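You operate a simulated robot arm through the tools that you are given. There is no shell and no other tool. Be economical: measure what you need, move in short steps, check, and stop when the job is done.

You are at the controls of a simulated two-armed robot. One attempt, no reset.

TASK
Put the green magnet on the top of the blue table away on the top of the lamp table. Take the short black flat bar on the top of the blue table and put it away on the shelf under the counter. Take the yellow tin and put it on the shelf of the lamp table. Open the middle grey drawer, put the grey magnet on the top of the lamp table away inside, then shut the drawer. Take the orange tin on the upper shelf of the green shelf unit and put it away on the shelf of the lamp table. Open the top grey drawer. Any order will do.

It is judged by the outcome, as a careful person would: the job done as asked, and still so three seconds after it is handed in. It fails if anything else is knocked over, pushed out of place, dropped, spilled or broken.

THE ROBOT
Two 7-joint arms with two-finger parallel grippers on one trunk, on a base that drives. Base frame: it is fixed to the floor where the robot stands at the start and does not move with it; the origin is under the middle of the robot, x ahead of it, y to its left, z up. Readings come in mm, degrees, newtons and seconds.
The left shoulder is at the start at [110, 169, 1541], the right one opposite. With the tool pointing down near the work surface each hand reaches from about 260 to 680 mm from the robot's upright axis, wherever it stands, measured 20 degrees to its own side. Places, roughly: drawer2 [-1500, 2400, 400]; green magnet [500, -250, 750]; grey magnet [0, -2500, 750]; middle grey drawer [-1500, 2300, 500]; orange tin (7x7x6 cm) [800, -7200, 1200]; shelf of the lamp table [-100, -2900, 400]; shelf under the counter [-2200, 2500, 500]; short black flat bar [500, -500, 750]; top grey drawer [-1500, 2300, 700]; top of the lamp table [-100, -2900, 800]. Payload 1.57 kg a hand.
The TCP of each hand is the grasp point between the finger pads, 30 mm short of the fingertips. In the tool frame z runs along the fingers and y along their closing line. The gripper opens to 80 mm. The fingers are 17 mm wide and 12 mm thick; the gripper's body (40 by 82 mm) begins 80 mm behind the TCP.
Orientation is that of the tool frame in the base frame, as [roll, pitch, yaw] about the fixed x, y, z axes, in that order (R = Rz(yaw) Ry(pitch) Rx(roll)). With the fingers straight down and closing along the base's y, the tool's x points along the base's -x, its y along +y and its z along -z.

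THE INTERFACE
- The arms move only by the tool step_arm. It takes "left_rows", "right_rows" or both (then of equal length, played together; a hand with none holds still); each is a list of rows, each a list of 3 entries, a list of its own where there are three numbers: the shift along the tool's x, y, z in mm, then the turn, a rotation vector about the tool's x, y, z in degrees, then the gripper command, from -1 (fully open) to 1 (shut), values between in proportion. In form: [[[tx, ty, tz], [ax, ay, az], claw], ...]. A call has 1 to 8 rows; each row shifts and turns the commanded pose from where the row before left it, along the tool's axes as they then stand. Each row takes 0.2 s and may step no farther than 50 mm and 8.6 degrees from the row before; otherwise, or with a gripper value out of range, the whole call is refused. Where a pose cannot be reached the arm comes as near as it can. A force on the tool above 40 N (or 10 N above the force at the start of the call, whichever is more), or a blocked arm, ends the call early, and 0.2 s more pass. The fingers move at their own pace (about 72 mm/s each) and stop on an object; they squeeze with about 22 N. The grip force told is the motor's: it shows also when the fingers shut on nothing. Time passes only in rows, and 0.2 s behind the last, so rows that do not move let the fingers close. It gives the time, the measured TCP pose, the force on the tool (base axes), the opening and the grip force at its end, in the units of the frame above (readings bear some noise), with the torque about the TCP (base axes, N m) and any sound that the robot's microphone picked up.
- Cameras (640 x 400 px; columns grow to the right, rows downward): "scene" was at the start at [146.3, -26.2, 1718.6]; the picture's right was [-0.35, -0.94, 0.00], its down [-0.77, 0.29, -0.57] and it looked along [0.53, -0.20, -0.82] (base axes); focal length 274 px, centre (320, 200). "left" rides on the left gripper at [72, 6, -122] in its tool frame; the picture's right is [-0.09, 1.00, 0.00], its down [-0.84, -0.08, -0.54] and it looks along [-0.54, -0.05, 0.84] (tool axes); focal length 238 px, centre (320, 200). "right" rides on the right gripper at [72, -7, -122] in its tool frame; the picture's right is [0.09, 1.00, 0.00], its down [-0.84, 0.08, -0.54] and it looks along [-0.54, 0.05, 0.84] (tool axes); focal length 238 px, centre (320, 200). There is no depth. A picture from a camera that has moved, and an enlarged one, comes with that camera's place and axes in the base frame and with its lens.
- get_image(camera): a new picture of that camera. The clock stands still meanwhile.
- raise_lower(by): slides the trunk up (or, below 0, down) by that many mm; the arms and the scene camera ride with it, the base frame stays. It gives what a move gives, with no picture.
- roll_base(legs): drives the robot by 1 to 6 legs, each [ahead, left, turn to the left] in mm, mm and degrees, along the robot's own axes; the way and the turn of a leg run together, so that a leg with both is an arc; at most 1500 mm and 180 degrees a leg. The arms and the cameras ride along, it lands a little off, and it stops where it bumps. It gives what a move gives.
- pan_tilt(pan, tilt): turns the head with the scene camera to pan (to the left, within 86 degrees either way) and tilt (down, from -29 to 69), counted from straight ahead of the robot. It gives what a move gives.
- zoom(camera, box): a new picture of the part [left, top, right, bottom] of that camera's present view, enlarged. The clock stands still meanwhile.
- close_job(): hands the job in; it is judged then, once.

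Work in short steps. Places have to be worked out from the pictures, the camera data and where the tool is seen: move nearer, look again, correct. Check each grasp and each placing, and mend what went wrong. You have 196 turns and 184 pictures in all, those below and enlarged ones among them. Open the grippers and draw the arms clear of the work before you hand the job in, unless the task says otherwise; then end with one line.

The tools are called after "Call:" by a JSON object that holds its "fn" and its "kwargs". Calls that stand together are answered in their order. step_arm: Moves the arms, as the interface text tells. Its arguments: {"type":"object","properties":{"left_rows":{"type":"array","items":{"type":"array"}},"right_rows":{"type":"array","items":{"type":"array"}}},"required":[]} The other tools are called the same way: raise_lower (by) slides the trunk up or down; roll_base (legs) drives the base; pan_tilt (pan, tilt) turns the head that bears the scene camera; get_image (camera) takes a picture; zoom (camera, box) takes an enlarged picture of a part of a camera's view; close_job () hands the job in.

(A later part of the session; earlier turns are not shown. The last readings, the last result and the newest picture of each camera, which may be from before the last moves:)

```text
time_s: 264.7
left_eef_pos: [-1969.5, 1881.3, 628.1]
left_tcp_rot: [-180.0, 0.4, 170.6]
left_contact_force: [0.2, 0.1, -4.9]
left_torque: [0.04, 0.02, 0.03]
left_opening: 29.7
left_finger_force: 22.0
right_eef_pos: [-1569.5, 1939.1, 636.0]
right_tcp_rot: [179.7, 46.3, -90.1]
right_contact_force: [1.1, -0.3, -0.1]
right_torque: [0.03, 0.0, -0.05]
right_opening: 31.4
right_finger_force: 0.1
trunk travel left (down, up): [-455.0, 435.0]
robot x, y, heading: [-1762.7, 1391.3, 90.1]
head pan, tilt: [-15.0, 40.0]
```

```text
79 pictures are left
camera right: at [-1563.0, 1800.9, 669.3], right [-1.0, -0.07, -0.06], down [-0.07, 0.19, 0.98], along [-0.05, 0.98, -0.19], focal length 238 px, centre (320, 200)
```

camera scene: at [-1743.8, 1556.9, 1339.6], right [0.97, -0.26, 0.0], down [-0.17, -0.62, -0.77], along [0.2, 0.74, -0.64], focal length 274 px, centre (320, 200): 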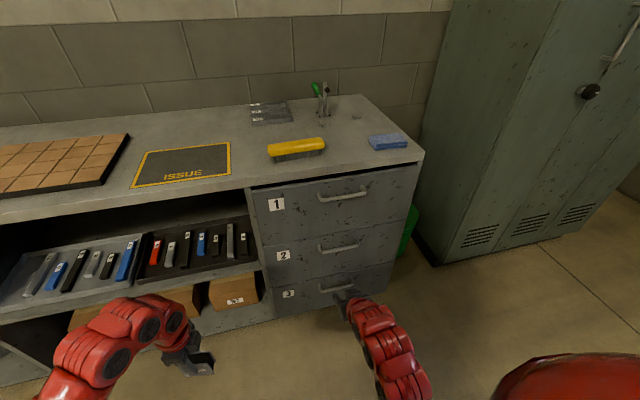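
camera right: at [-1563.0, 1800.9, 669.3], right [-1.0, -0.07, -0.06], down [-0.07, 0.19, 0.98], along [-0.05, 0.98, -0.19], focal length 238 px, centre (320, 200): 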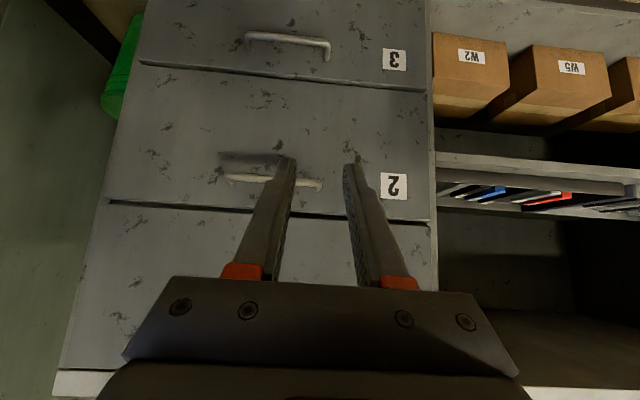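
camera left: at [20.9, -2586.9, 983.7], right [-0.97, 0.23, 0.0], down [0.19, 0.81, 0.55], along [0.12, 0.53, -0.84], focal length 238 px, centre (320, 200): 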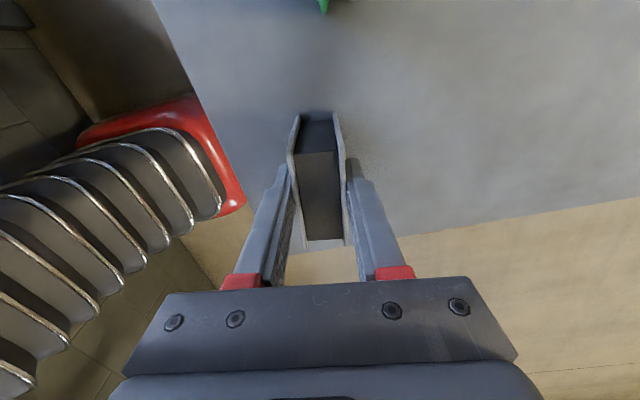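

Middle handle ≈[-1510,2160,575] (≈150 mm wide). I'll make the right hand horizontal with a vertical closing line: first pitch up while moving forward a bit.

Call:
{"fn": "step_arm", "kwargs": {"right_rows": [[[-28, 0, 29], [0, 0, 0], -0.3], [[-28, 0, 29], [0, 0, 0], -0.3], [[0, 0, 0], [0, -8, 0], -0.3], [[0, 0, 0], [0, -8, 0], -0.3], [[0, 0, 0], [0, -8, 0], -0.3], [[0, 0, 0], [0, -8, 0], -0.3], [[0, 0, 0], [0, -8, 0], -0.3], [[0, 0, 0], [0, -4, 0], -0.3]]}}

```text
time_s: 266.5
left_eef_pos: [-1968.6, 1881.2, 626.9]
left_tcp_rot: [179.9, 0.4, 170.6]
left_contact_force: [-0.9, 1.1, -3.4]
left_torque: [0.01, 0.05, 0.02]
left_opening: 29.9
left_finger_force: 21.5
right_eef_pos: [-1570.4, 2018.8, 637.1]
right_tcp_rot: [33.8, 89.7, 123.8]
right_contact_force: [0.0, -0.3, 0.0]
right_torque: [0.01, -0.03, -0.03]
right_opening: 52.0
right_finger_force: 0.1
trunk travel left (down, up): [-455.0, 435.0]
robot x, y, heading: [-1765.9, 1398.6, 89.9]
head pan, tilt: [-15.0, 40.0]
```

Horizontal now. Roll −90° about the tool axis.

Call:
{"fn": "step_arm", "kwargs": {"right_rows": [[[0, 0, 0], [0, 0, -8.4], -0.3], [[0, 0, 0], [0, 0, -8.4], -0.3], [[0, 0, 0], [0, 0, -8.4], -0.3], [[0, 0, 0], [0, 0, -8.4], -0.3], [[0, 0, 0], [0, 0, -8.4], -0.3], [[0, 0, 0], [0, 0, -8.4], -0.3], [[0, 0, 0], [0, 0, -8.4], -0.3], [[0, 0, 0], [0, 0, -8.4], -0.3]]}}

Call:
{"fn": "step_arm", "kwargs": {"right_rows": [[[0, 0, 0], [0, 0, -8.4], -0.3], [[0, 0, 0], [0, 0, -8.4], -0.3], [[0, 0, 0], [0, 0, -6], -0.3], [[0, 0, 0], [0, 0, 0], -0.3]]}}

Call:
{"fn": "get_image", "kwargs": {"camera": "right"}}

Call:
{"fn": "get_image", "kwargs": {"camera": "scene"}}

```text
time_s: 268.3
left_eef_pos: [-1969.6, 1880.9, 627.0]
left_tcp_rot: [179.9, 0.4, 170.6]
left_contact_force: [-0.6, 1.0, -5.2]
left_torque: [0.03, 0.05, -0.03]
left_opening: 29.8
left_finger_force: 21.8
right_eef_pos: [-1570.7, 2021.0, 638.1]
right_tcp_rot: [-89.8, 22.9, 0.3]
right_contact_force: [0.1, -0.5, 0.9]
right_torque: [0.0, 0.0, -0.01]
right_opening: 52.0
right_finger_force: 0.1
trunk travel left (down, up): [-455.0, 435.0]
robot x, y, heading: [-1762.4, 1398.3, 90.0]
head pan, tilt: [-15.0, 40.0]
```

```text
time_s: 269.3
left_eef_pos: [-1968.5, 1881.9, 626.1]
left_tcp_rot: [180.0, 0.3, 170.6]
left_contact_force: [-0.8, 0.6, -4.5]
left_torque: [0.02, 0.04, 0.0]
left_opening: 30.0
left_finger_force: 22.2
right_eef_pos: [-1570.4, 2019.5, 636.9]
right_tcp_rot: [-89.7, 0.1, 0.2]
right_contact_force: [-0.3, 0.4, 0.4]
right_torque: [0.01, 0.02, 0.0]
right_opening: 52.1
right_finger_force: 0.0
trunk travel left (down, up): [-455.0, 435.0]
robot x, y, heading: [-1762.0, 1392.2, 90.0]
head pan, tilt: [-15.0, 40.0]
```

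```text
78 pictures are left
camera right: at [-1497.8, 1897.2, 643.3], right [0.09, 0.0, -1.0], down [-0.84, -0.54, -0.08], along [-0.54, 0.84, -0.05], focal length 238 px, centre (320, 200)
```

right: 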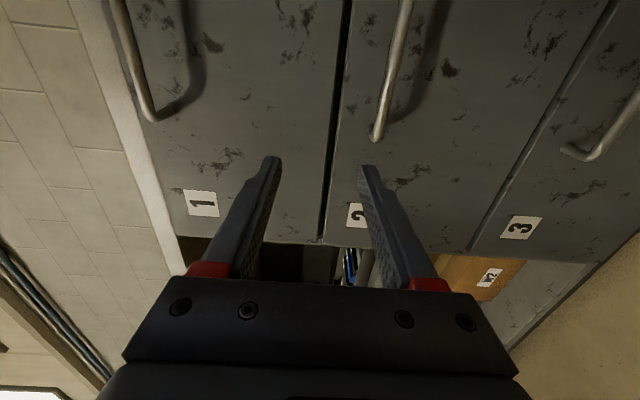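

```text
77 pictures are left
camera scene: at [-1743.7, 1556.9, 1339.7], right [0.97, -0.26, 0.0], down [-0.17, -0.62, -0.77], along [0.2, 0.74, -0.64], focal length 274 px, centre (320, 200)
```

scene: 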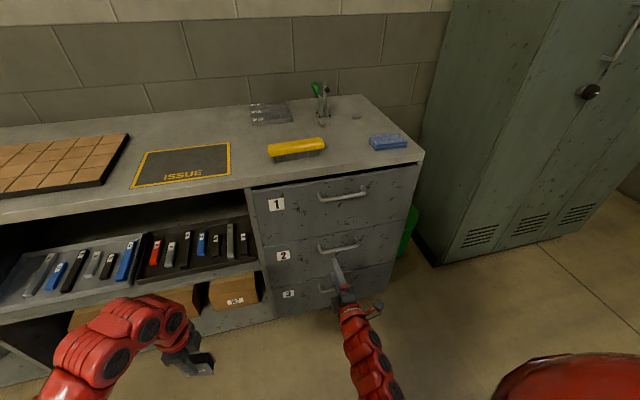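

Handle z≈571, bar x −1570..−1440. Move to [-1525,2095,571] open, then look.

Call:
{"fn": "step_arm", "kwargs": {"right_rows": [[[15, 22, 20], [0, 0, 0], -1], [[15, 22, 20], [0, 0, 0], -1], [[15, 22, 20], [0, 0, 0], -1], [[0, 0, 15], [0, 0, 0], -1], [[0, 0, 0], [0, 0, 0], -1]]}}

Call:
{"fn": "get_image", "kwargs": {"camera": "right"}}

```text
time_s: 270.5
left_eef_pos: [-1969.2, 1880.0, 626.5]
left_tcp_rot: [180.0, 0.4, 170.5]
left_contact_force: [0.2, 0.2, -5.1]
left_torque: [-0.02, 0.04, -0.02]
left_opening: 30.1
left_finger_force: 21.9
right_eef_pos: [-1524.0, 2094.3, 572.2]
right_tcp_rot: [-89.7, 0.3, 0.0]
right_contact_force: [0.8, -0.5, 0.4]
right_torque: [-0.02, -0.01, -0.01]
right_opening: 79.9
right_finger_force: 0.1
trunk travel left (down, up): [-455.0, 435.0]
robot x, y, heading: [-1762.2, 1392.3, 90.0]
head pan, tilt: [-15.0, 40.0]
```

```text
76 pictures are left
camera right: at [-1452.1, 1972.2, 578.4], right [0.09, 0.01, -1.0], down [-0.84, -0.54, -0.08], along [-0.54, 0.84, -0.04], focal length 238 px, centre (320, 200)
```

right: 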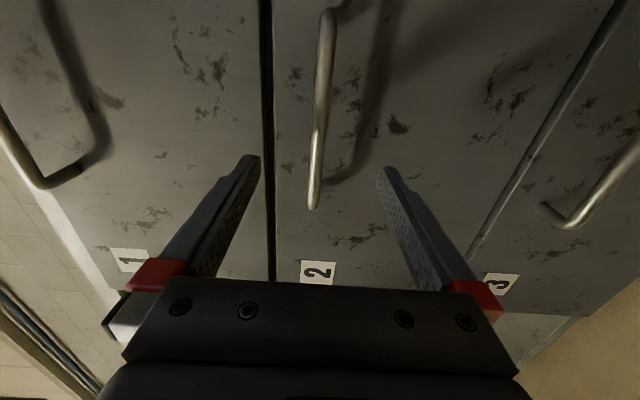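

Handle centred between the fingers at y≈2150. Advance 52 mm and close.

Call:
{"fn": "step_arm", "kwargs": {"right_rows": [[[0, 0, 26], [0, 0, 0], -1], [[0, 0, 26], [0, 0, 0], -1], [[0, 0, 0], [0, 0, 0], 1], [[0, 0, 0], [0, 0, 0], 1], [[0, 0, 0], [0, 0, 0], 1], [[0, 0, 0], [0, 0, 0], 1]]}}

Call:
{"fn": "get_image", "kwargs": {"camera": "right"}}

```text
time_s: 271.9
left_eef_pos: [-1969.1, 1880.5, 627.6]
left_tcp_rot: [179.8, 0.3, 170.6]
left_contact_force: [0.0, -0.4, -4.2]
left_torque: [0.02, 0.04, 0.0]
left_opening: 30.0
left_finger_force: 21.9
right_eef_pos: [-1525.2, 2147.0, 575.4]
right_tcp_rot: [-89.5, 0.2, 0.1]
right_contact_force: [1.6, 1.8, 7.8]
right_torque: [0.04, -0.08, -0.01]
right_opening: 11.7
right_finger_force: 29.0
trunk travel left (down, up): [-455.0, 435.0]
robot x, y, heading: [-1763.1, 1398.0, 90.1]
head pan, tilt: [-15.0, 40.0]
```

```text
75 pictures are left
camera right: at [-1453.2, 2025.3, 580.6], right [0.09, 0.01, -1.0], down [-0.84, -0.54, -0.08], along [-0.54, 0.84, -0.04], focal length 238 px, centre (320, 200)
```

right: 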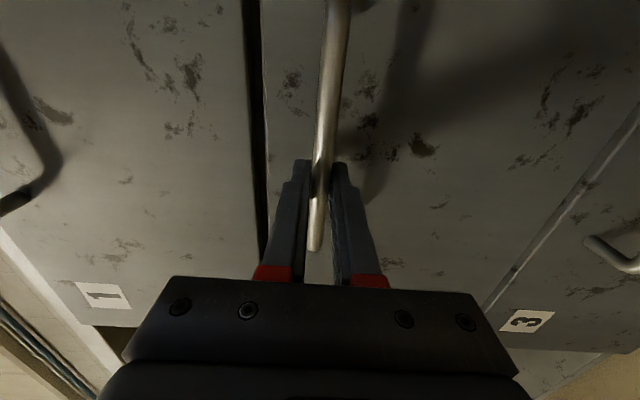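

Handle gripped. Pull by driving straight back 120 mm.

Call:
{"fn": "roll_base", "kwargs": {"legs": [[-120, 0, 0]]}}

Call:
{"fn": "get_image", "kwargs": {"camera": "scene"}}

```text
time_s: 273.1
left_eef_pos: [-1968.4, 1761.7, 627.0]
left_tcp_rot: [179.9, 0.4, 170.7]
left_contact_force: [0.1, -0.5, -4.9]
left_torque: [0.01, 0.03, 0.01]
left_opening: 30.2
left_finger_force: 21.9
right_eef_pos: [-1525.8, 2026.9, 574.3]
right_tcp_rot: [-89.6, 0.2, 0.1]
right_contact_force: [-1.5, 1.0, 11.0]
right_torque: [0.03, -0.11, -0.15]
right_opening: 11.6
right_finger_force: 29.0
trunk travel left (down, up): [-455.0, 435.0]
robot x, y, heading: [-1762.8, 1275.8, 90.0]
head pan, tilt: [-15.0, 40.0]
```

```text
74 pictures are left
camera scene: at [-1743.9, 1435.4, 1340.0], right [0.97, -0.26, 0.0], down [-0.17, -0.62, -0.77], along [0.2, 0.74, -0.64], focal length 274 px, centre (320, 200)
```

scene: 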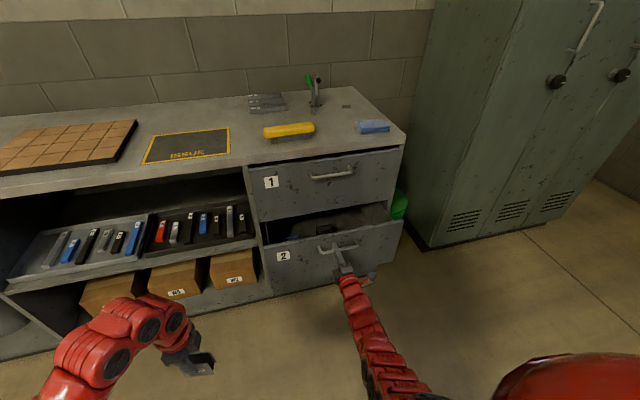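

Opening nicely. Pull another 150 mm.

Call:
{"fn": "roll_base", "kwargs": {"legs": [[-150, 0, 0]]}}

Call:
{"fn": "get_image", "kwargs": {"camera": "scene"}}

```text
time_s: 274.5
left_eef_pos: [-1967.9, 1613.7, 627.1]
left_tcp_rot: [179.8, 0.4, 170.6]
left_contact_force: [0.2, -0.9, -3.8]
left_torque: [-0.01, 0.0, 0.02]
left_opening: 30.0
left_finger_force: 21.8
right_eef_pos: [-1526.0, 1878.7, 574.3]
right_tcp_rot: [-89.6, 0.1, 0.1]
right_contact_force: [-13.2, 1.3, 7.9]
right_torque: [0.03, -0.09, -0.04]
right_opening: 11.7
right_finger_force: 28.9
trunk travel left (down, up): [-455.0, 435.0]
robot x, y, heading: [-1763.1, 1127.6, 90.1]
head pan, tilt: [-15.0, 40.0]
```

```text
73 pictures are left
camera scene: at [-1744.5, 1288.3, 1340.0], right [0.97, -0.26, 0.0], down [-0.17, -0.62, -0.77], along [0.2, 0.74, -0.64], focal length 274 px, centre (320, 200)
```

scene: 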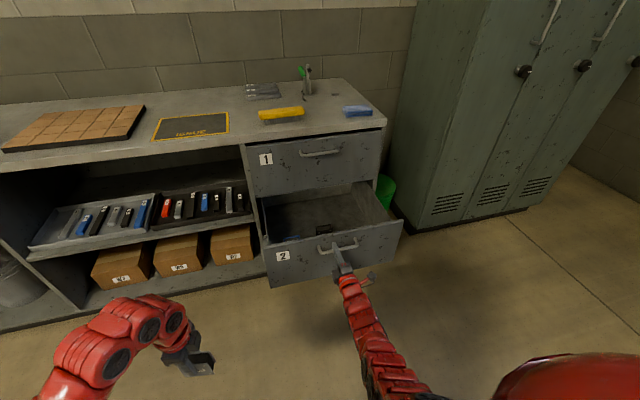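

Drawer open ~270 mm. Zoom into it to see contents.

Call:
{"fn": "zoom", "kwargs": {"camera": "scene", "box": [240, 170, 410, 290]}}

```text
3.33 times, centred on (325, 230) of scene
camera zoom: at [-1744.5, 1288.3, 1340.0], right [0.97, -0.26, 0.0], down [-0.17, -0.62, -0.77], along [0.2, 0.74, -0.64], focal length 912 px, centre (303, 100)
```

zoom: 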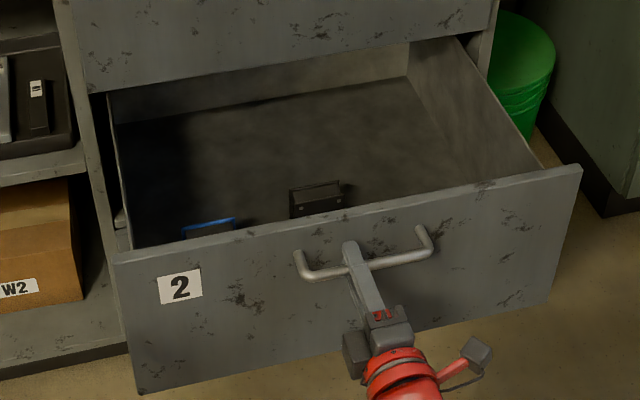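

Drawer holds a blue and a black magnet; right half is free. Release the handle and back off.

Call:
{"fn": "step_arm", "kwargs": {"right_rows": [[[0, 0, 0], [0, 0, 0], -1], [[0, 0, 0], [0, 0, 0], -1], [[0, 0, 0], [0, 0, 0], -1], [[0, 0, 0], [0, 0, 0], -1]]}}

Call:
{"fn": "roll_base", "kwargs": {"legs": [[-120, 0, 0]]}}

Call:
{"fn": "raise_lower", "kwargs": {"by": 170}}

Call:
{"fn": "roll_base", "kwargs": {"legs": [[0, -560, 0]]}}

Call:
{"fn": "pan_tilt", "kwargs": {"pan": 20, "tilt": 45}}

Call:
{"fn": "get_image", "kwargs": {"camera": "scene"}}

```text
time_s: 275.5
left_eef_pos: [-1968.3, 1614.5, 627.1]
left_tcp_rot: [179.9, 0.4, 170.5]
left_contact_force: [0.1, 0.3, -3.7]
left_torque: [0.01, 0.0, 0.02]
left_opening: 29.8
left_finger_force: 21.7
right_eef_pos: [-1526.2, 1880.9, 574.0]
right_tcp_rot: [-89.6, 0.2, 0.1]
right_contact_force: [0.1, -0.3, -0.2]
right_torque: [0.02, 0.02, -0.01]
right_opening: 80.1
right_finger_force: 0.1
trunk travel left (down, up): [-455.0, 435.0]
robot x, y, heading: [-1764.7, 1124.9, 90.0]
head pan, tilt: [-15.0, 40.0]
```

```text
time_s: 276.7
left_eef_pos: [-1967.3, 1494.8, 627.6]
left_tcp_rot: [179.9, 0.4, 170.4]
left_contact_force: [0.5, -1.0, -4.6]
left_torque: [0.0, 0.04, 0.0]
left_opening: 29.9
left_finger_force: 21.7
right_eef_pos: [-1524.4, 1760.1, 575.7]
right_tcp_rot: [-89.6, 0.3, 0.0]
right_contact_force: [-0.5, 0.2, 0.9]
right_torque: [-0.01, -0.01, -0.01]
right_opening: 80.1
right_finger_force: 0.1
trunk travel left (down, up): [-455.0, 435.0]
robot x, y, heading: [-1761.5, 1011.2, 90.0]
head pan, tilt: [-15.0, 40.0]
```

```text
time_s: 278.6
left_eef_pos: [-1967.6, 1496.6, 795.5]
left_tcp_rot: [179.9, 0.3, 170.4]
left_contact_force: [0.7, 0.2, -4.3]
left_torque: [0.0, -0.02, 0.0]
left_opening: 29.8
left_finger_force: 21.9
right_eef_pos: [-1524.8, 1761.0, 744.3]
right_tcp_rot: [-89.7, 0.2, 0.0]
right_contact_force: [0.5, 0.5, 0.8]
right_torque: [-0.01, -0.01, 0.02]
right_opening: 80.2
right_finger_force: 0.0
trunk travel left (down, up): [-625.0, 265.0]
robot x, y, heading: [-1760.8, 1008.7, 89.6]
head pan, tilt: [-15.0, 40.0]
```

```text
time_s: 281.8
left_eef_pos: [-1415.5, 1494.8, 796.0]
left_tcp_rot: [179.9, 0.4, 171.1]
left_contact_force: [-0.2, -0.1, -5.7]
left_torque: [-0.01, 0.02, 0.0]
left_opening: 29.9
left_finger_force: 21.8
right_eef_pos: [-976.6, 1766.2, 742.9]
right_tcp_rot: [-89.6, 0.1, 0.7]
right_contact_force: [-0.3, -0.2, -1.0]
right_torque: [-0.01, 0.03, 0.02]
right_opening: 79.9
right_finger_force: 0.0
trunk travel left (down, up): [-625.0, 265.0]
robot x, y, heading: [-1208.0, 1012.0, 90.6]
head pan, tilt: [-15.0, 40.0]
```

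```text
time_s: 282.8
left_eef_pos: [-1416.5, 1496.7, 796.7]
left_tcp_rot: [180.0, 0.5, 171.1]
left_contact_force: [-0.5, 0.2, -4.2]
left_torque: [0.01, 0.03, 0.02]
left_opening: 29.8
left_finger_force: 22.6
right_eef_pos: [-976.8, 1766.1, 743.9]
right_tcp_rot: [-89.6, 0.1, 0.6]
right_contact_force: [-0.6, -0.4, 0.0]
right_torque: [-0.01, -0.03, 0.0]
right_opening: 79.8
right_finger_force: 0.1
trunk travel left (down, up): [-625.0, 265.0]
robot x, y, heading: [-1206.0, 1012.0, 90.6]
head pan, tilt: [20.0, 45.0]
```

```text
71 pictures are left
camera scene: at [-1237.6, 1166.9, 1502.4], right [0.94, 0.35, 0.0], down [0.25, -0.66, -0.71], along [-0.25, 0.66, -0.71], focal length 274 px, centre (320, 200)
```

scene: 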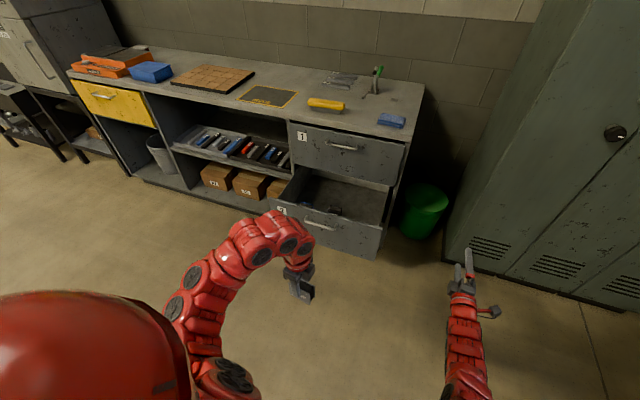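

Drive ahead 450: left hand (z≈796) passes above the drawer front.

Call:
{"fn": "roll_base", "kwargs": {"legs": [[440, 0, -0.6]]}}

Call:
{"fn": "get_image", "kwargs": {"camera": "scene"}}

Call:
{"fn": "get_image", "kwargs": {"camera": "left"}}

```text
time_s: 285.5
left_eef_pos: [-1417.4, 1938.1, 795.9]
left_tcp_rot: [179.9, 0.4, 170.7]
left_contact_force: [0.5, 0.0, -5.5]
left_torque: [0.0, 0.02, -0.01]
left_opening: 30.0
left_finger_force: 21.9
right_eef_pos: [-976.7, 2205.3, 743.0]
right_tcp_rot: [-89.7, 0.1, 0.5]
right_contact_force: [0.6, -0.9, -0.3]
right_torque: [0.03, 0.01, 0.01]
right_opening: 79.8
right_finger_force: 0.0
trunk travel left (down, up): [-625.0, 265.0]
robot x, y, heading: [-1207.9, 1450.5, 90.5]
head pan, tilt: [20.0, 45.0]
```

```text
70 pictures are left
camera scene: at [-1240.4, 1608.6, 1502.3], right [0.94, 0.35, 0.0], down [0.25, -0.66, -0.71], along [-0.25, 0.66, -0.71], focal length 274 px, centre (320, 200)
```

scene: 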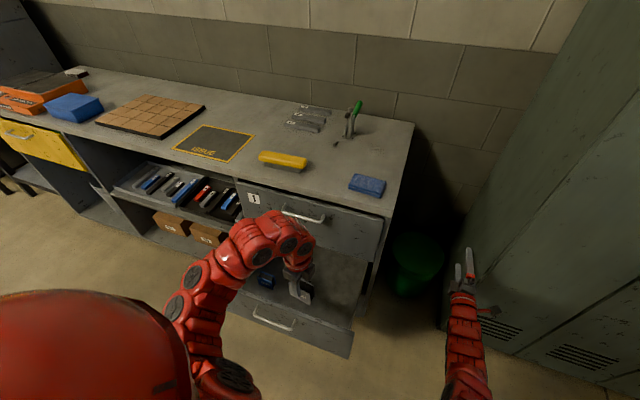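

```text
69 pictures are left
camera left: at [-1488.7, 1956.1, 918.4], right [0.25, 0.97, 0.0], down [0.81, -0.21, 0.55], along [0.53, -0.14, -0.84], focal length 238 px, centre (320, 200)
```

left: 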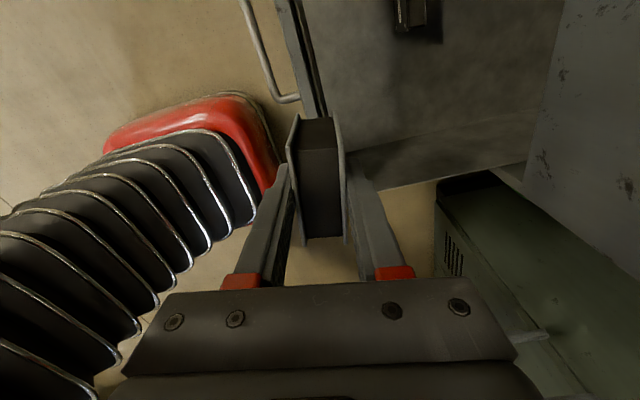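

Target spot [-1390,2060] in the drawer is free. Move over it.

Call:
{"fn": "step_arm", "kwargs": {"left_rows": [[[-2, 42, 0], [0, 0, 0], 1], [[-2, 42, 0], [0, 0, 0], 1], [[-2, 41, 0], [0, 0, 0], 1], [[0, 0, 0], [0, 0, 0], 1]]}}

Call:
{"fn": "get_image", "kwargs": {"camera": "left"}}

Call:
{"fn": "zoom", "kwargs": {"camera": "scene", "box": [200, 170, 400, 365]}}

```text
time_s: 286.5
left_eef_pos: [-1391.8, 2060.3, 797.3]
left_tcp_rot: [180.0, 0.4, 170.8]
left_contact_force: [0.8, -0.4, -4.3]
left_torque: [0.02, 0.0, 0.0]
left_opening: 29.9
left_finger_force: 21.8
right_eef_pos: [-976.6, 2204.0, 745.3]
right_tcp_rot: [-89.6, 0.1, 0.4]
right_contact_force: [-0.7, 0.4, 0.1]
right_torque: [-0.01, -0.02, -0.04]
right_opening: 80.1
right_finger_force: 0.0
trunk travel left (down, up): [-625.0, 265.0]
robot x, y, heading: [-1209.9, 1452.0, 90.4]
head pan, tilt: [20.0, 45.0]
```

```text
68 pictures are left
camera left: at [-1462.9, 2078.0, 919.9], right [0.25, 0.97, 0.0], down [0.81, -0.21, 0.55], along [0.53, -0.14, -0.84], focal length 238 px, centre (320, 200)
```

left: 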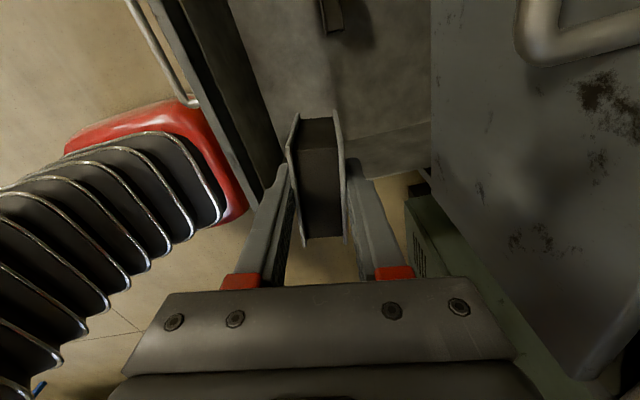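

```text
2.05 times, centred on (300, 268) of scene
camera zoom: at [-1241.0, 1607.3, 1502.5], right [0.94, 0.35, 0.0], down [0.25, -0.66, -0.71], along [-0.24, 0.66, -0.71], focal length 561 px, centre (361, 62)
```

zoom: 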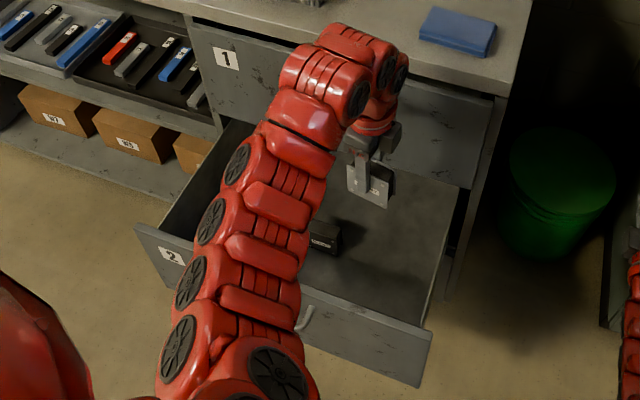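

Lower straight down using the trunk by 270 mm (keeps the arm shape), then check.

Call:
{"fn": "raise_lower", "kwargs": {"by": -270}}

Call:
{"fn": "get_image", "kwargs": {"camera": "left"}}

Call:
{"fn": "get_image", "kwargs": {"camera": "scene"}}

```text
time_s: 289.3
left_eef_pos: [-1390.8, 2060.4, 528.6]
left_tcp_rot: [179.9, 0.4, 170.7]
left_contact_force: [0.2, 0.2, -5.1]
left_torque: [-0.01, -0.01, 0.02]
left_opening: 29.7
left_finger_force: 22.2
right_eef_pos: [-976.5, 2205.2, 474.7]
right_tcp_rot: [-89.7, 0.2, 0.4]
right_contact_force: [-0.1, 0.2, -0.3]
right_torque: [0.0, 0.0, 0.01]
right_opening: 80.3
right_finger_force: 0.1
trunk travel left (down, up): [-355.0, 535.0]
robot x, y, heading: [-1209.3, 1453.5, 90.2]
head pan, tilt: [20.0, 45.0]
```

```text
66 pictures are left
camera left: at [-1462.6, 2078.1, 649.9], right [0.25, 0.97, 0.0], down [0.81, -0.21, 0.55], along [0.53, -0.14, -0.84], focal length 238 px, centre (320, 200)
```

left: 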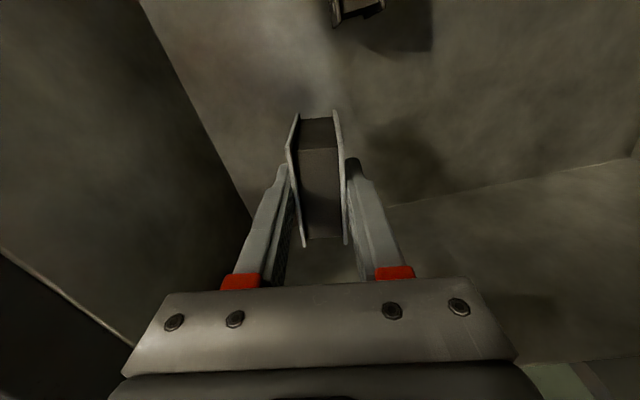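

```text
65 pictures are left
camera scene: at [-1240.3, 1607.8, 1232.4], right [0.94, 0.35, 0.0], down [0.25, -0.66, -0.71], along [-0.25, 0.66, -0.71], focal length 274 px, centre (320, 200)
```

scene: 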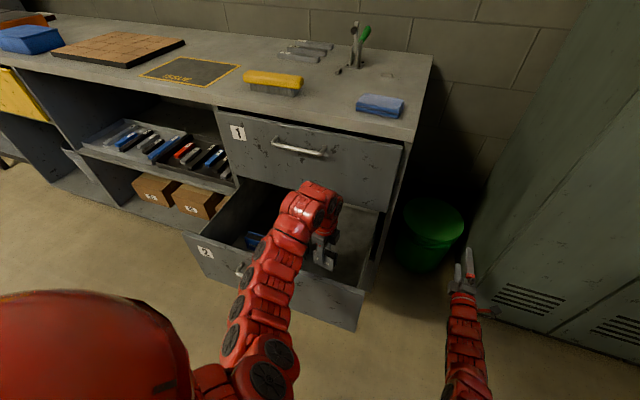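

Good clearance within the drawer. Lower 60 mm by arm, then creep.

Call:
{"fn": "step_arm", "kwargs": {"left_rows": [[[0, 0, 25], [0, 0, 0], 1], [[0, 0, 25], [0, 0, 0], 1], [[0, 0, 6], [0, 0, 0], 1], [[0, 0, 5], [0, 0, 0], 1], [[0, 0, 5], [0, 0, 0], 1], [[0, 0, 5], [0, 0, 0], 1], [[0, 0, 5], [0, 0, 0], 1]]}}

```text
time_s: 290.9
left_eef_pos: [-1389.6, 2059.7, 454.8]
left_tcp_rot: [179.6, 0.3, 170.8]
left_contact_force: [-2.4, 2.2, 20.0]
left_torque: [-0.28, 0.08, 0.0]
left_opening: 29.7
left_finger_force: 22.1
right_eef_pos: [-975.7, 2204.1, 475.7]
right_tcp_rot: [-89.6, 0.2, 0.4]
right_contact_force: [0.7, -0.6, 0.3]
right_torque: [0.0, -0.02, 0.0]
right_opening: 79.8
right_finger_force: 0.0
trunk travel left (down, up): [-355.0, 535.0]
robot x, y, heading: [-1210.1, 1452.7, 90.4]
head pan, tilt: [20.0, 45.0]
```

Contact at z≈455. Release and lift out.

Call:
{"fn": "step_arm", "kwargs": {"left_rows": [[[0, 0, -1], [0, 0, 0], 0], [[0, 0, 0], [0, 0, 0], -0.2], [[0, 0, 0], [0, 0, 0], -0.2], [[0, 0, -20], [0, 0, 0], -0.2], [[0, 0, -40], [0, 0, 0], -0.2], [[0, 0, -40], [0, 0, 0], -0.2]]}}

Call:
{"fn": "get_image", "kwargs": {"camera": "left"}}

```text
time_s: 292.3
left_eef_pos: [-1392.1, 2058.6, 554.3]
left_tcp_rot: [179.9, 0.4, 170.9]
left_contact_force: [-0.4, 0.2, 0.0]
left_torque: [0.01, 0.01, 0.02]
left_opening: 48.0
left_finger_force: 0.1
right_eef_pos: [-977.1, 2204.3, 474.3]
right_tcp_rot: [-89.7, 0.2, 0.6]
right_contact_force: [0.0, -0.8, -0.7]
right_torque: [-0.01, -0.03, -0.02]
right_opening: 79.9
right_finger_force: 0.0
trunk travel left (down, up): [-355.0, 535.0]
robot x, y, heading: [-1210.0, 1453.8, 90.2]
head pan, tilt: [20.0, 45.0]
```

```text
64 pictures are left
camera left: at [-1463.8, 2076.6, 676.2], right [0.25, 0.97, 0.0], down [0.81, -0.21, 0.55], along [0.53, -0.13, -0.84], focal length 238 px, centre (320, 200)
```

left: 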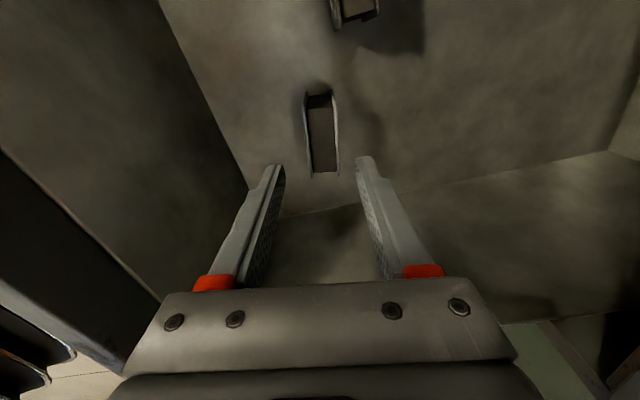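

Magnet stands in the drawer. Raise out, back off, and line the right hand up with the handle again.

Call:
{"fn": "raise_lower", "kwargs": {"by": 270}}

Call:
{"fn": "roll_base", "kwargs": {"legs": [[-470, 0, -0.3], [0, 550, 0]]}}

Call:
{"fn": "raise_lower", "kwargs": {"by": -170}}

Call:
{"fn": "get_image", "kwargs": {"camera": "right"}}

```text
time_s: 295.0
left_eef_pos: [-1390.9, 2059.0, 823.5]
left_tcp_rot: [179.9, 0.4, 170.9]
left_contact_force: [1.0, 0.2, -0.4]
left_torque: [0.01, 0.03, 0.03]
left_opening: 47.7
left_finger_force: 0.1
right_eef_pos: [-975.9, 2206.5, 743.5]
right_tcp_rot: [-89.7, 0.2, 0.5]
right_contact_force: [-0.3, 0.5, -1.2]
right_torque: [0.0, -0.01, -0.02]
right_opening: 80.0
right_finger_force: 0.1
trunk travel left (down, up): [-625.0, 265.0]
robot x, y, heading: [-1211.8, 1451.5, 90.1]
head pan, tilt: [20.0, 45.0]
```

```text
time_s: 300.6
left_eef_pos: [-1933.7, 1583.6, 823.6]
left_tcp_rot: [179.9, 0.3, 170.1]
left_contact_force: [-0.7, 0.0, -0.1]
left_torque: [-0.01, 0.0, 0.0]
left_opening: 47.9
left_finger_force: 0.0
right_eef_pos: [-1515.1, 1723.5, 742.7]
right_tcp_rot: [-89.7, 0.2, -0.3]
right_contact_force: [-0.3, 0.3, 0.2]
right_torque: [0.0, 0.0, -0.01]
right_opening: 79.7
right_finger_force: 0.1
trunk travel left (down, up): [-625.0, 265.0]
robot x, y, heading: [-1757.1, 971.8, 89.6]
head pan, tilt: [20.0, 45.0]
```

```text
time_s: 302.6
left_eef_pos: [-1933.2, 1583.3, 653.8]
left_tcp_rot: [179.9, 0.5, 170.2]
left_contact_force: [0.5, 1.2, 0.4]
left_torque: [0.0, 0.0, -0.02]
left_opening: 48.0
left_finger_force: 0.0
right_eef_pos: [-1515.7, 1723.3, 573.5]
right_tcp_rot: [-89.8, 0.3, -0.3]
right_contact_force: [0.5, -1.1, 0.3]
right_torque: [-0.04, 0.01, 0.0]
right_opening: 79.7
right_finger_force: 0.1
trunk travel left (down, up): [-455.0, 435.0]
robot x, y, heading: [-1755.1, 974.3, 89.6]
head pan, tilt: [20.0, 45.0]
```

```text
63 pictures are left
camera right: at [-1443.9, 1600.9, 579.6], right [0.09, 0.01, -1.0], down [-0.84, -0.54, -0.08], along [-0.53, 0.84, -0.04], focal length 238 px, centre (320, 200)
```

right: 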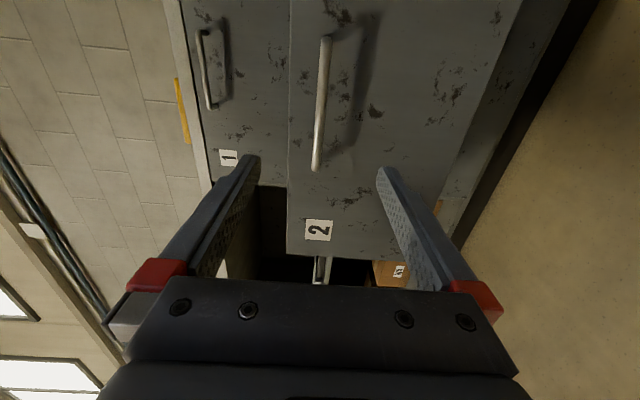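

Aligned with handle 2. Drive ahead 156, grip the handle.

Call:
{"fn": "roll_base", "kwargs": {"legs": [[155, 0, 0.4]]}}

Call:
{"fn": "step_arm", "kwargs": {"right_rows": [[[0, 0, 0], [0, 0, 0], 1], [[0, 0, 0], [0, 0, 0], 1], [[0, 0, 0], [0, 0, 0], 1], [[0, 0, 0], [0, 0, 0], 1], [[0, 0, 0], [0, 0, 0], 1]]}}

Call:
{"fn": "get_image", "kwargs": {"camera": "right"}}

```text
time_s: 303.9
left_eef_pos: [-1937.7, 1733.8, 653.1]
left_tcp_rot: [-180.0, 0.4, 170.7]
left_contact_force: [0.0, 0.4, 0.1]
left_torque: [-0.02, 0.01, -0.01]
left_opening: 48.1
left_finger_force: 0.1
right_eef_pos: [-1522.2, 1880.1, 571.5]
right_tcp_rot: [-89.7, 0.2, 0.0]
right_contact_force: [-0.1, -0.7, -0.4]
right_torque: [0.04, 0.0, -0.01]
right_opening: 80.2
right_finger_force: 0.1
trunk travel left (down, up): [-455.0, 435.0]
robot x, y, heading: [-1757.6, 1125.0, 89.9]
head pan, tilt: [20.0, 45.0]
```

```text
time_s: 305.1
left_eef_pos: [-1937.3, 1733.0, 653.2]
left_tcp_rot: [179.9, 0.4, 170.7]
left_contact_force: [-0.8, -0.3, -0.1]
left_torque: [0.03, 0.01, 0.02]
left_opening: 47.8
left_finger_force: 0.0
right_eef_pos: [-1520.2, 1877.8, 575.0]
right_tcp_rot: [-89.5, 0.1, 0.0]
right_contact_force: [1.7, 1.7, 7.3]
right_torque: [0.03, -0.11, 0.08]
right_opening: 11.5
right_finger_force: 28.9
trunk travel left (down, up): [-455.0, 435.0]
robot x, y, heading: [-1759.9, 1127.5, 89.8]
head pan, tilt: [20.0, 45.0]
```

```text
62 pictures are left
camera right: at [-1448.6, 1755.7, 580.5], right [0.09, 0.01, -1.0], down [-0.84, -0.54, -0.08], along [-0.54, 0.84, -0.04], focal length 238 px, centre (320, 200)
```

right: 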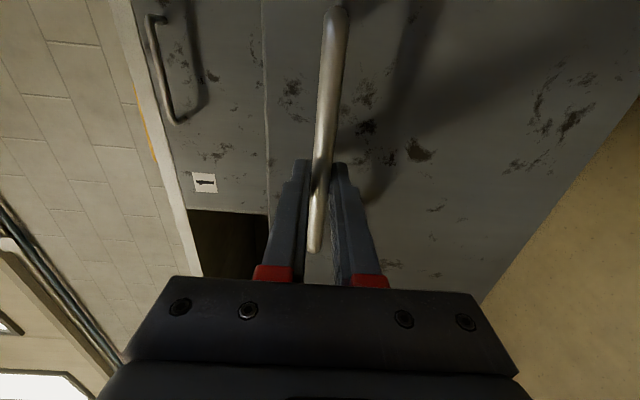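

Gripped. Push the drawer in by driving forward in two legs of 130 + 120.

Call:
{"fn": "roll_base", "kwargs": {"legs": [[130, 0, 0], [122, 0, 0]]}}

Call:
{"fn": "get_image", "kwargs": {"camera": "right"}}

```text
time_s: 307.3
left_eef_pos: [-1938.4, 1985.0, 653.0]
left_tcp_rot: [179.9, 0.4, 170.4]
left_contact_force: [-0.5, 0.2, 0.0]
left_torque: [-0.01, -0.04, -0.02]
left_opening: 47.9
left_finger_force: 0.1
right_eef_pos: [-1521.8, 2128.2, 574.4]
right_tcp_rot: [-89.6, 0.1, 0.2]
right_contact_force: [-3.2, -1.5, 12.1]
right_torque: [0.11, -0.05, 0.38]
right_opening: 11.9
right_finger_force: 29.1
trunk travel left (down, up): [-455.0, 435.0]
robot x, y, heading: [-1763.2, 1375.5, 89.8]
head pan, tilt: [20.0, 45.0]
```

```text
61 pictures are left
camera right: at [-1448.5, 2006.4, 580.5], right [0.09, 0.01, -1.0], down [-0.84, -0.54, -0.08], along [-0.54, 0.84, -0.04], focal length 238 px, centre (320, 200)
```

right: 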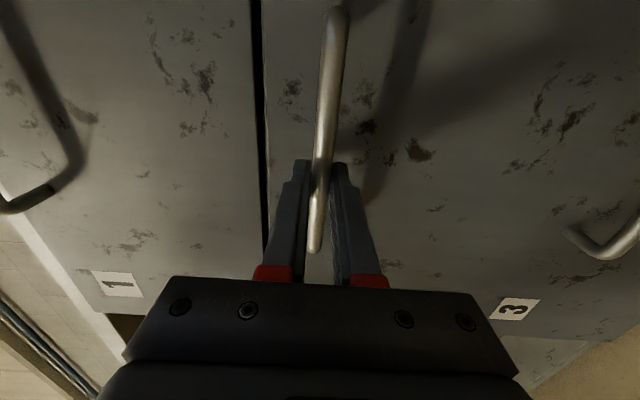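

About 19 mm to go (closed at 2147). Creep with the arm until resistance.

Call:
{"fn": "step_arm", "kwargs": {"right_rows": [[[0, 0, 6], [0, 0, 0], 1], [[0, 0, 5], [0, 0, 0], 1], [[0, 0, 4], [0, 0, 0], 1], [[0, 0, 3], [0, 0, 0], 1], [[0, 0, 3], [0, 0, 0], 1], [[0, 0, 3], [0, 0, 0], 1], [[0, 0, 2], [0, 0, 0], 1]]}}

```text
time_s: 308.9
left_eef_pos: [-1937.5, 1983.7, 654.6]
left_tcp_rot: [179.7, 0.4, 170.6]
left_contact_force: [-0.1, -0.1, 0.3]
left_torque: [-0.05, 0.01, -0.02]
left_opening: 47.8
left_finger_force: 0.1
right_eef_pos: [-1520.6, 2151.7, 575.8]
right_tcp_rot: [-89.6, 0.2, 0.2]
right_contact_force: [1.3, -27.6, 1.2]
right_torque: [0.0, -0.12, 0.04]
right_opening: 11.8
right_finger_force: 29.1
trunk travel left (down, up): [-455.0, 435.0]
robot x, y, heading: [-1758.0, 1376.9, 90.1]
head pan, tilt: [20.0, 45.0]
```

Firm stop: drawer shut. Release, back off 100 mm via base, raise to the top handle (z≈821).

Call:
{"fn": "step_arm", "kwargs": {"right_rows": [[[0, 0, -3], [0, 0, 0], -1], [[0, 0, 0], [0, 0, 0], -1], [[0, 0, 0], [0, 0, 0], -1], [[0, 0, 0], [0, 0, 0], -1]]}}

Call:
{"fn": "roll_base", "kwargs": {"legs": [[-110, 0, 0]]}}

Call:
{"fn": "raise_lower", "kwargs": {"by": 247}}

Call:
{"fn": "get_image", "kwargs": {"camera": "right"}}

Call:
{"fn": "get_image", "kwargs": {"camera": "scene"}}

```text
time_s: 309.9
left_eef_pos: [-1937.3, 1985.3, 652.3]
left_tcp_rot: [179.8, 0.4, 170.5]
left_contact_force: [-0.3, 0.1, 0.3]
left_torque: [0.01, 0.03, -0.01]
left_opening: 48.2
left_finger_force: 0.1
right_eef_pos: [-1521.5, 2152.1, 574.3]
right_tcp_rot: [-89.6, 0.1, 0.1]
right_contact_force: [-0.2, 0.5, 1.0]
right_torque: [0.0, 0.02, 0.01]
right_opening: 79.8
right_finger_force: 0.1
trunk travel left (down, up): [-455.0, 435.0]
robot x, y, heading: [-1758.9, 1378.9, 90.2]
head pan, tilt: [20.0, 45.0]
```

```text
time_s: 311.1
left_eef_pos: [-1937.1, 1876.2, 655.7]
left_tcp_rot: [179.8, 0.4, 170.4]
left_contact_force: [0.5, -0.6, -0.4]
left_torque: [0.02, -0.02, 0.01]
left_opening: 47.9
left_finger_force: 0.0
right_eef_pos: [-1522.0, 2043.8, 575.5]
right_tcp_rot: [-89.4, 0.2, 0.1]
right_contact_force: [0.5, 0.9, -0.5]
right_torque: [-0.03, 0.02, 0.01]
right_opening: 79.9
right_finger_force: 0.1
trunk travel left (down, up): [-455.0, 435.0]
robot x, y, heading: [-1756.6, 1267.8, 90.1]
head pan, tilt: [20.0, 45.0]
```

```text
time_s: 313.6
left_eef_pos: [-1937.6, 1877.4, 900.0]
left_tcp_rot: [179.9, 0.4, 170.5]
left_contact_force: [-0.1, 0.6, 0.0]
left_torque: [0.0, -0.03, 0.01]
left_opening: 47.9
left_finger_force: 0.1
right_eef_pos: [-1522.4, 2044.8, 819.8]
right_tcp_rot: [-89.6, 0.2, 0.1]
right_contact_force: [0.6, 0.7, 1.0]
right_torque: [0.0, 0.02, -0.02]
right_opening: 80.0
right_finger_force: 0.0
trunk travel left (down, up): [-702.0, 188.0]
robot x, y, heading: [-1761.9, 1266.1, 90.2]
head pan, tilt: [20.0, 45.0]
```

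```text
60 pictures are left
camera right: at [-1449.4, 1922.1, 826.9], right [0.09, 0.01, -1.0], down [-0.84, -0.54, -0.08], along [-0.54, 0.84, -0.04], focal length 238 px, centre (320, 200)
```

right: 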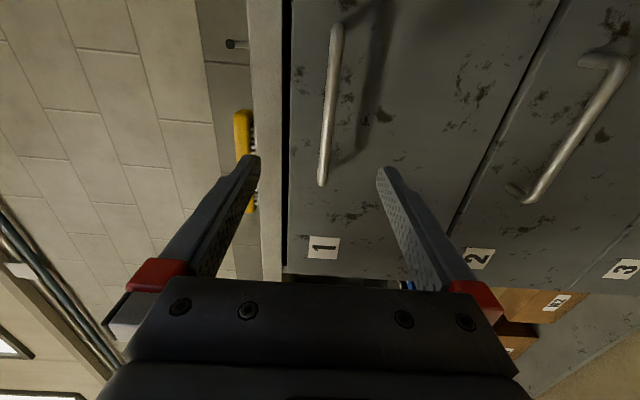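

```text
59 pictures are left
camera scene: at [-1788.3, 1424.9, 1579.4], right [0.94, 0.34, 0.0], down [0.24, -0.66, -0.71], along [-0.24, 0.66, -0.71], focal length 274 px, centre (320, 200)
```

scene: 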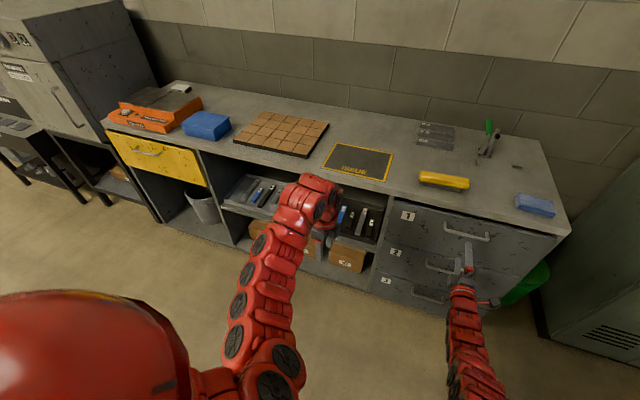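

Top handle ≈ z 817. Narrow the opening to ~45 mm (to stay clear of the counter edge), lower 3 mm, and drive ahead 103 mm.

Call:
{"fn": "step_arm", "kwargs": {"right_rows": [[[0, 3, 0], [0, 0, 0], -0.12], [[0, 0, 0], [0, 0, 0], -0.12], [[0, 0, 0], [0, 0, 0], -0.12]]}}

Call:
{"fn": "roll_base", "kwargs": {"legs": [[70, 0, 0]]}}

Call:
{"fn": "get_image", "kwargs": {"camera": "right"}}

```text
time_s: 314.4
left_eef_pos: [-1937.3, 1877.4, 899.9]
left_tcp_rot: [179.9, 0.4, 170.5]
left_contact_force: [0.0, -0.1, -0.4]
left_torque: [0.0, -0.01, -0.01]
left_opening: 47.9
left_finger_force: 0.0
right_eef_pos: [-1521.9, 2044.4, 819.3]
right_tcp_rot: [-89.5, 0.1, 0.1]
right_contact_force: [0.5, 0.6, 0.0]
right_torque: [-0.02, 0.03, 0.02]
right_opening: 44.8
right_finger_force: 0.1
trunk travel left (down, up): [-702.0, 188.0]
robot x, y, heading: [-1762.4, 1269.7, 89.9]
head pan, tilt: [20.0, 45.0]
```

```text
time_s: 315.4
left_eef_pos: [-1936.7, 1948.5, 900.7]
left_tcp_rot: [-179.9, 0.4, 170.5]
left_contact_force: [-0.1, -0.1, 0.6]
left_torque: [-0.01, 0.0, 0.0]
left_opening: 48.3
left_finger_force: 0.1
right_eef_pos: [-1521.1, 2114.1, 818.2]
right_tcp_rot: [-89.6, 0.2, 0.2]
right_contact_force: [0.1, 0.3, -0.6]
right_torque: [0.01, 0.01, 0.02]
right_opening: 44.9
right_finger_force: 0.0
trunk travel left (down, up): [-702.0, 188.0]
robot x, y, heading: [-1757.0, 1339.5, 90.1]
head pan, tilt: [20.0, 45.0]
```

```text
58 pictures are left
camera right: at [-1448.4, 1991.9, 823.6], right [0.09, 0.01, -1.0], down [-0.84, -0.54, -0.08], along [-0.54, 0.84, -0.04], focal length 238 px, centre (320, 200)
```

right: 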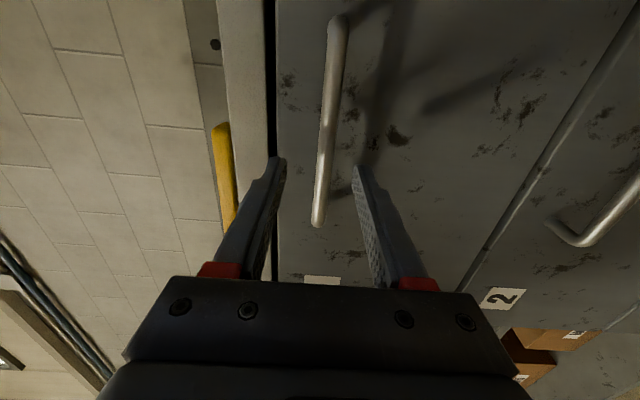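

Handle centred between fingers. Advance 35 mm with the arm and close.

Call:
{"fn": "step_arm", "kwargs": {"right_rows": [[[0, 0, 17], [0, 0, 0], -0.12], [[0, 0, 16], [0, 0, 0], -0.12], [[0, 0, 0], [0, 0, 0], 1], [[0, 0, 0], [0, 0, 0], 1], [[0, 0, 0], [0, 0, 0], 1]]}}

Call:
{"fn": "get_image", "kwargs": {"camera": "right"}}

```text
time_s: 316.6
left_eef_pos: [-1936.6, 1946.6, 900.9]
left_tcp_rot: [-180.0, 0.3, 170.4]
left_contact_force: [0.0, 0.2, 0.3]
left_torque: [0.02, -0.03, 0.0]
left_opening: 48.1
left_finger_force: 0.1
right_eef_pos: [-1524.9, 2124.3, 815.1]
right_tcp_rot: [-91.3, 0.3, 0.0]
right_contact_force: [1.0, 3.6, -15.7]
right_torque: [-0.42, -0.26, -0.13]
right_opening: 11.6
right_finger_force: 29.1
right hand out of reach, approached as far as the arm can: row 1, 2
trunk travel left (down, up): [-702.0, 188.0]
robot x, y, heading: [-1758.9, 1337.4, 89.8]
head pan, tilt: [20.0, 45.0]
stopped in row 5 (right hand): the force on the tool passed its limit at 42 N (the readings are from after the stop); the commanded pose is now the measured one
```

```text
57 pictures are left
camera right: at [-1452.2, 2002.1, 824.7], right [0.09, -0.02, -1.0], down [-0.84, -0.54, -0.06], along [-0.54, 0.84, -0.07], focal length 238 px, centre (320, 200)
```

right: 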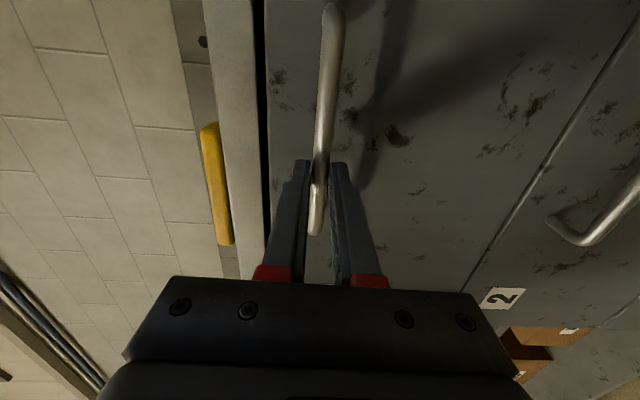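

Arm reached its limit and grips only at the tips. Reopen, lower 3 mm, drive 22 mm closer, and grip deeper.

Call:
{"fn": "step_arm", "kwargs": {"right_rows": [[[0, 0, 0], [0, 0, 0], -0.12], [[0, 2, 0], [0, 0, 0], -0.12], [[0, 1, 0], [0, 0, 0], -0.12]]}}

Call:
{"fn": "roll_base", "kwargs": {"legs": [[22, 0, 0]]}}

Call:
{"fn": "step_arm", "kwargs": {"right_rows": [[[0, 0, 0], [0, 0, 0], 1], [[0, 0, 0], [0, 0, 0], 1], [[0, 0, 0], [0, 0, 0], 1], [[0, 0, 0], [0, 0, 0], 1]]}}

Call:
{"fn": "get_image", "kwargs": {"camera": "right"}}

```text
time_s: 317.4
left_eef_pos: [-1937.4, 1946.9, 900.8]
left_tcp_rot: [179.9, 0.5, 170.4]
left_contact_force: [-0.2, -0.1, -0.8]
left_torque: [-0.05, 0.0, -0.05]
left_opening: 47.9
left_finger_force: 0.0
right_eef_pos: [-1525.4, 2124.6, 817.4]
right_tcp_rot: [-90.7, 0.2, 0.0]
right_contact_force: [-0.1, -0.2, 0.4]
right_torque: [-0.02, 0.01, 0.0]
right_opening: 45.2
right_finger_force: 0.1
trunk travel left (down, up): [-702.0, 188.0]
robot x, y, heading: [-1758.4, 1339.9, 89.8]
head pan, tilt: [20.0, 45.0]
```

```text
time_s: 318.2
left_eef_pos: [-1934.8, 1967.4, 901.4]
left_tcp_rot: [179.9, 0.5, 170.5]
left_contact_force: [-0.2, 0.1, -0.5]
left_torque: [0.03, 0.0, 0.01]
left_opening: 48.1
left_finger_force: 0.0
right_eef_pos: [-1525.2, 2145.3, 819.1]
right_tcp_rot: [-90.6, 0.1, 0.1]
right_contact_force: [1.9, 0.6, 0.7]
right_torque: [-0.01, -0.01, -0.03]
right_opening: 44.8
right_finger_force: 0.0
trunk travel left (down, up): [-702.0, 188.0]
robot x, y, heading: [-1759.2, 1358.0, 89.6]
head pan, tilt: [20.0, 45.0]
```

```text
time_s: 319.2
left_eef_pos: [-1938.2, 1969.7, 900.0]
left_tcp_rot: [180.0, 0.4, 170.5]
left_contact_force: [-0.2, 0.9, 0.9]
left_torque: [-0.01, 0.02, 0.03]
left_opening: 48.1
left_finger_force: 0.0
right_eef_pos: [-1524.7, 2148.2, 815.1]
right_tcp_rot: [-91.0, 0.2, -0.1]
right_contact_force: [-3.1, -2.2, -14.3]
right_torque: [-0.1, -0.18, -0.07]
right_opening: 11.9
right_finger_force: 28.8
trunk travel left (down, up): [-702.0, 188.0]
robot x, y, heading: [-1758.7, 1357.5, 89.8]
head pan, tilt: [20.0, 45.0]
```

```text
56 pictures are left
camera right: at [-1452.7, 2024.5, 823.6], right [0.09, -0.02, -1.0], down [-0.84, -0.54, -0.06], along [-0.54, 0.84, -0.06], focal length 238 px, centre (320, 200)
```

right: 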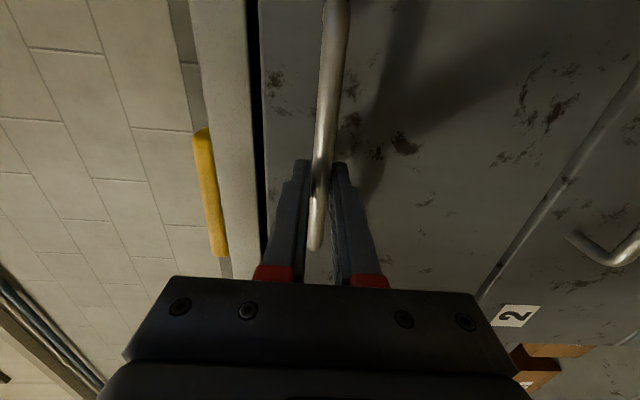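

Good grip. Pull by driving straight back 250 mm.

Call:
{"fn": "roll_base", "kwargs": {"legs": [[-120, 0, 0], [-140, 0, 0]]}}

Call:
{"fn": "get_image", "kwargs": {"camera": "scene"}}

```text
time_s: 321.4
left_eef_pos: [-1937.7, 1710.6, 901.0]
left_tcp_rot: [-179.9, 0.3, 170.6]
left_contact_force: [-0.3, -0.1, -0.4]
left_torque: [0.01, -0.01, 0.0]
left_opening: 47.9
left_finger_force: 0.0
right_eef_pos: [-1525.6, 1889.0, 814.9]
right_tcp_rot: [-90.9, 0.2, 0.0]
right_contact_force: [3.6, 1.8, -23.0]
right_torque: [-0.04, -0.28, -0.42]
right_opening: 11.7
right_finger_force: 28.4
trunk travel left (down, up): [-702.0, 188.0]
robot x, y, heading: [-1759.8, 1100.8, 90.1]
head pan, tilt: [20.0, 45.0]
```

```text
55 pictures are left
camera scene: at [-1787.0, 1260.7, 1579.1], right [0.94, 0.34, 0.0], down [0.24, -0.67, -0.71], along [-0.24, 0.66, -0.71], focal length 274 px, centre (320, 200)
```

scene: 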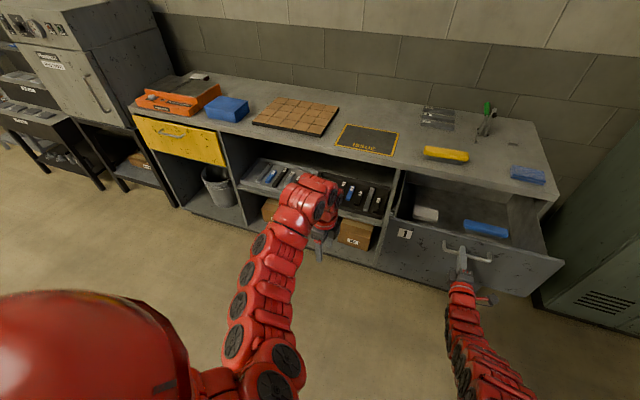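

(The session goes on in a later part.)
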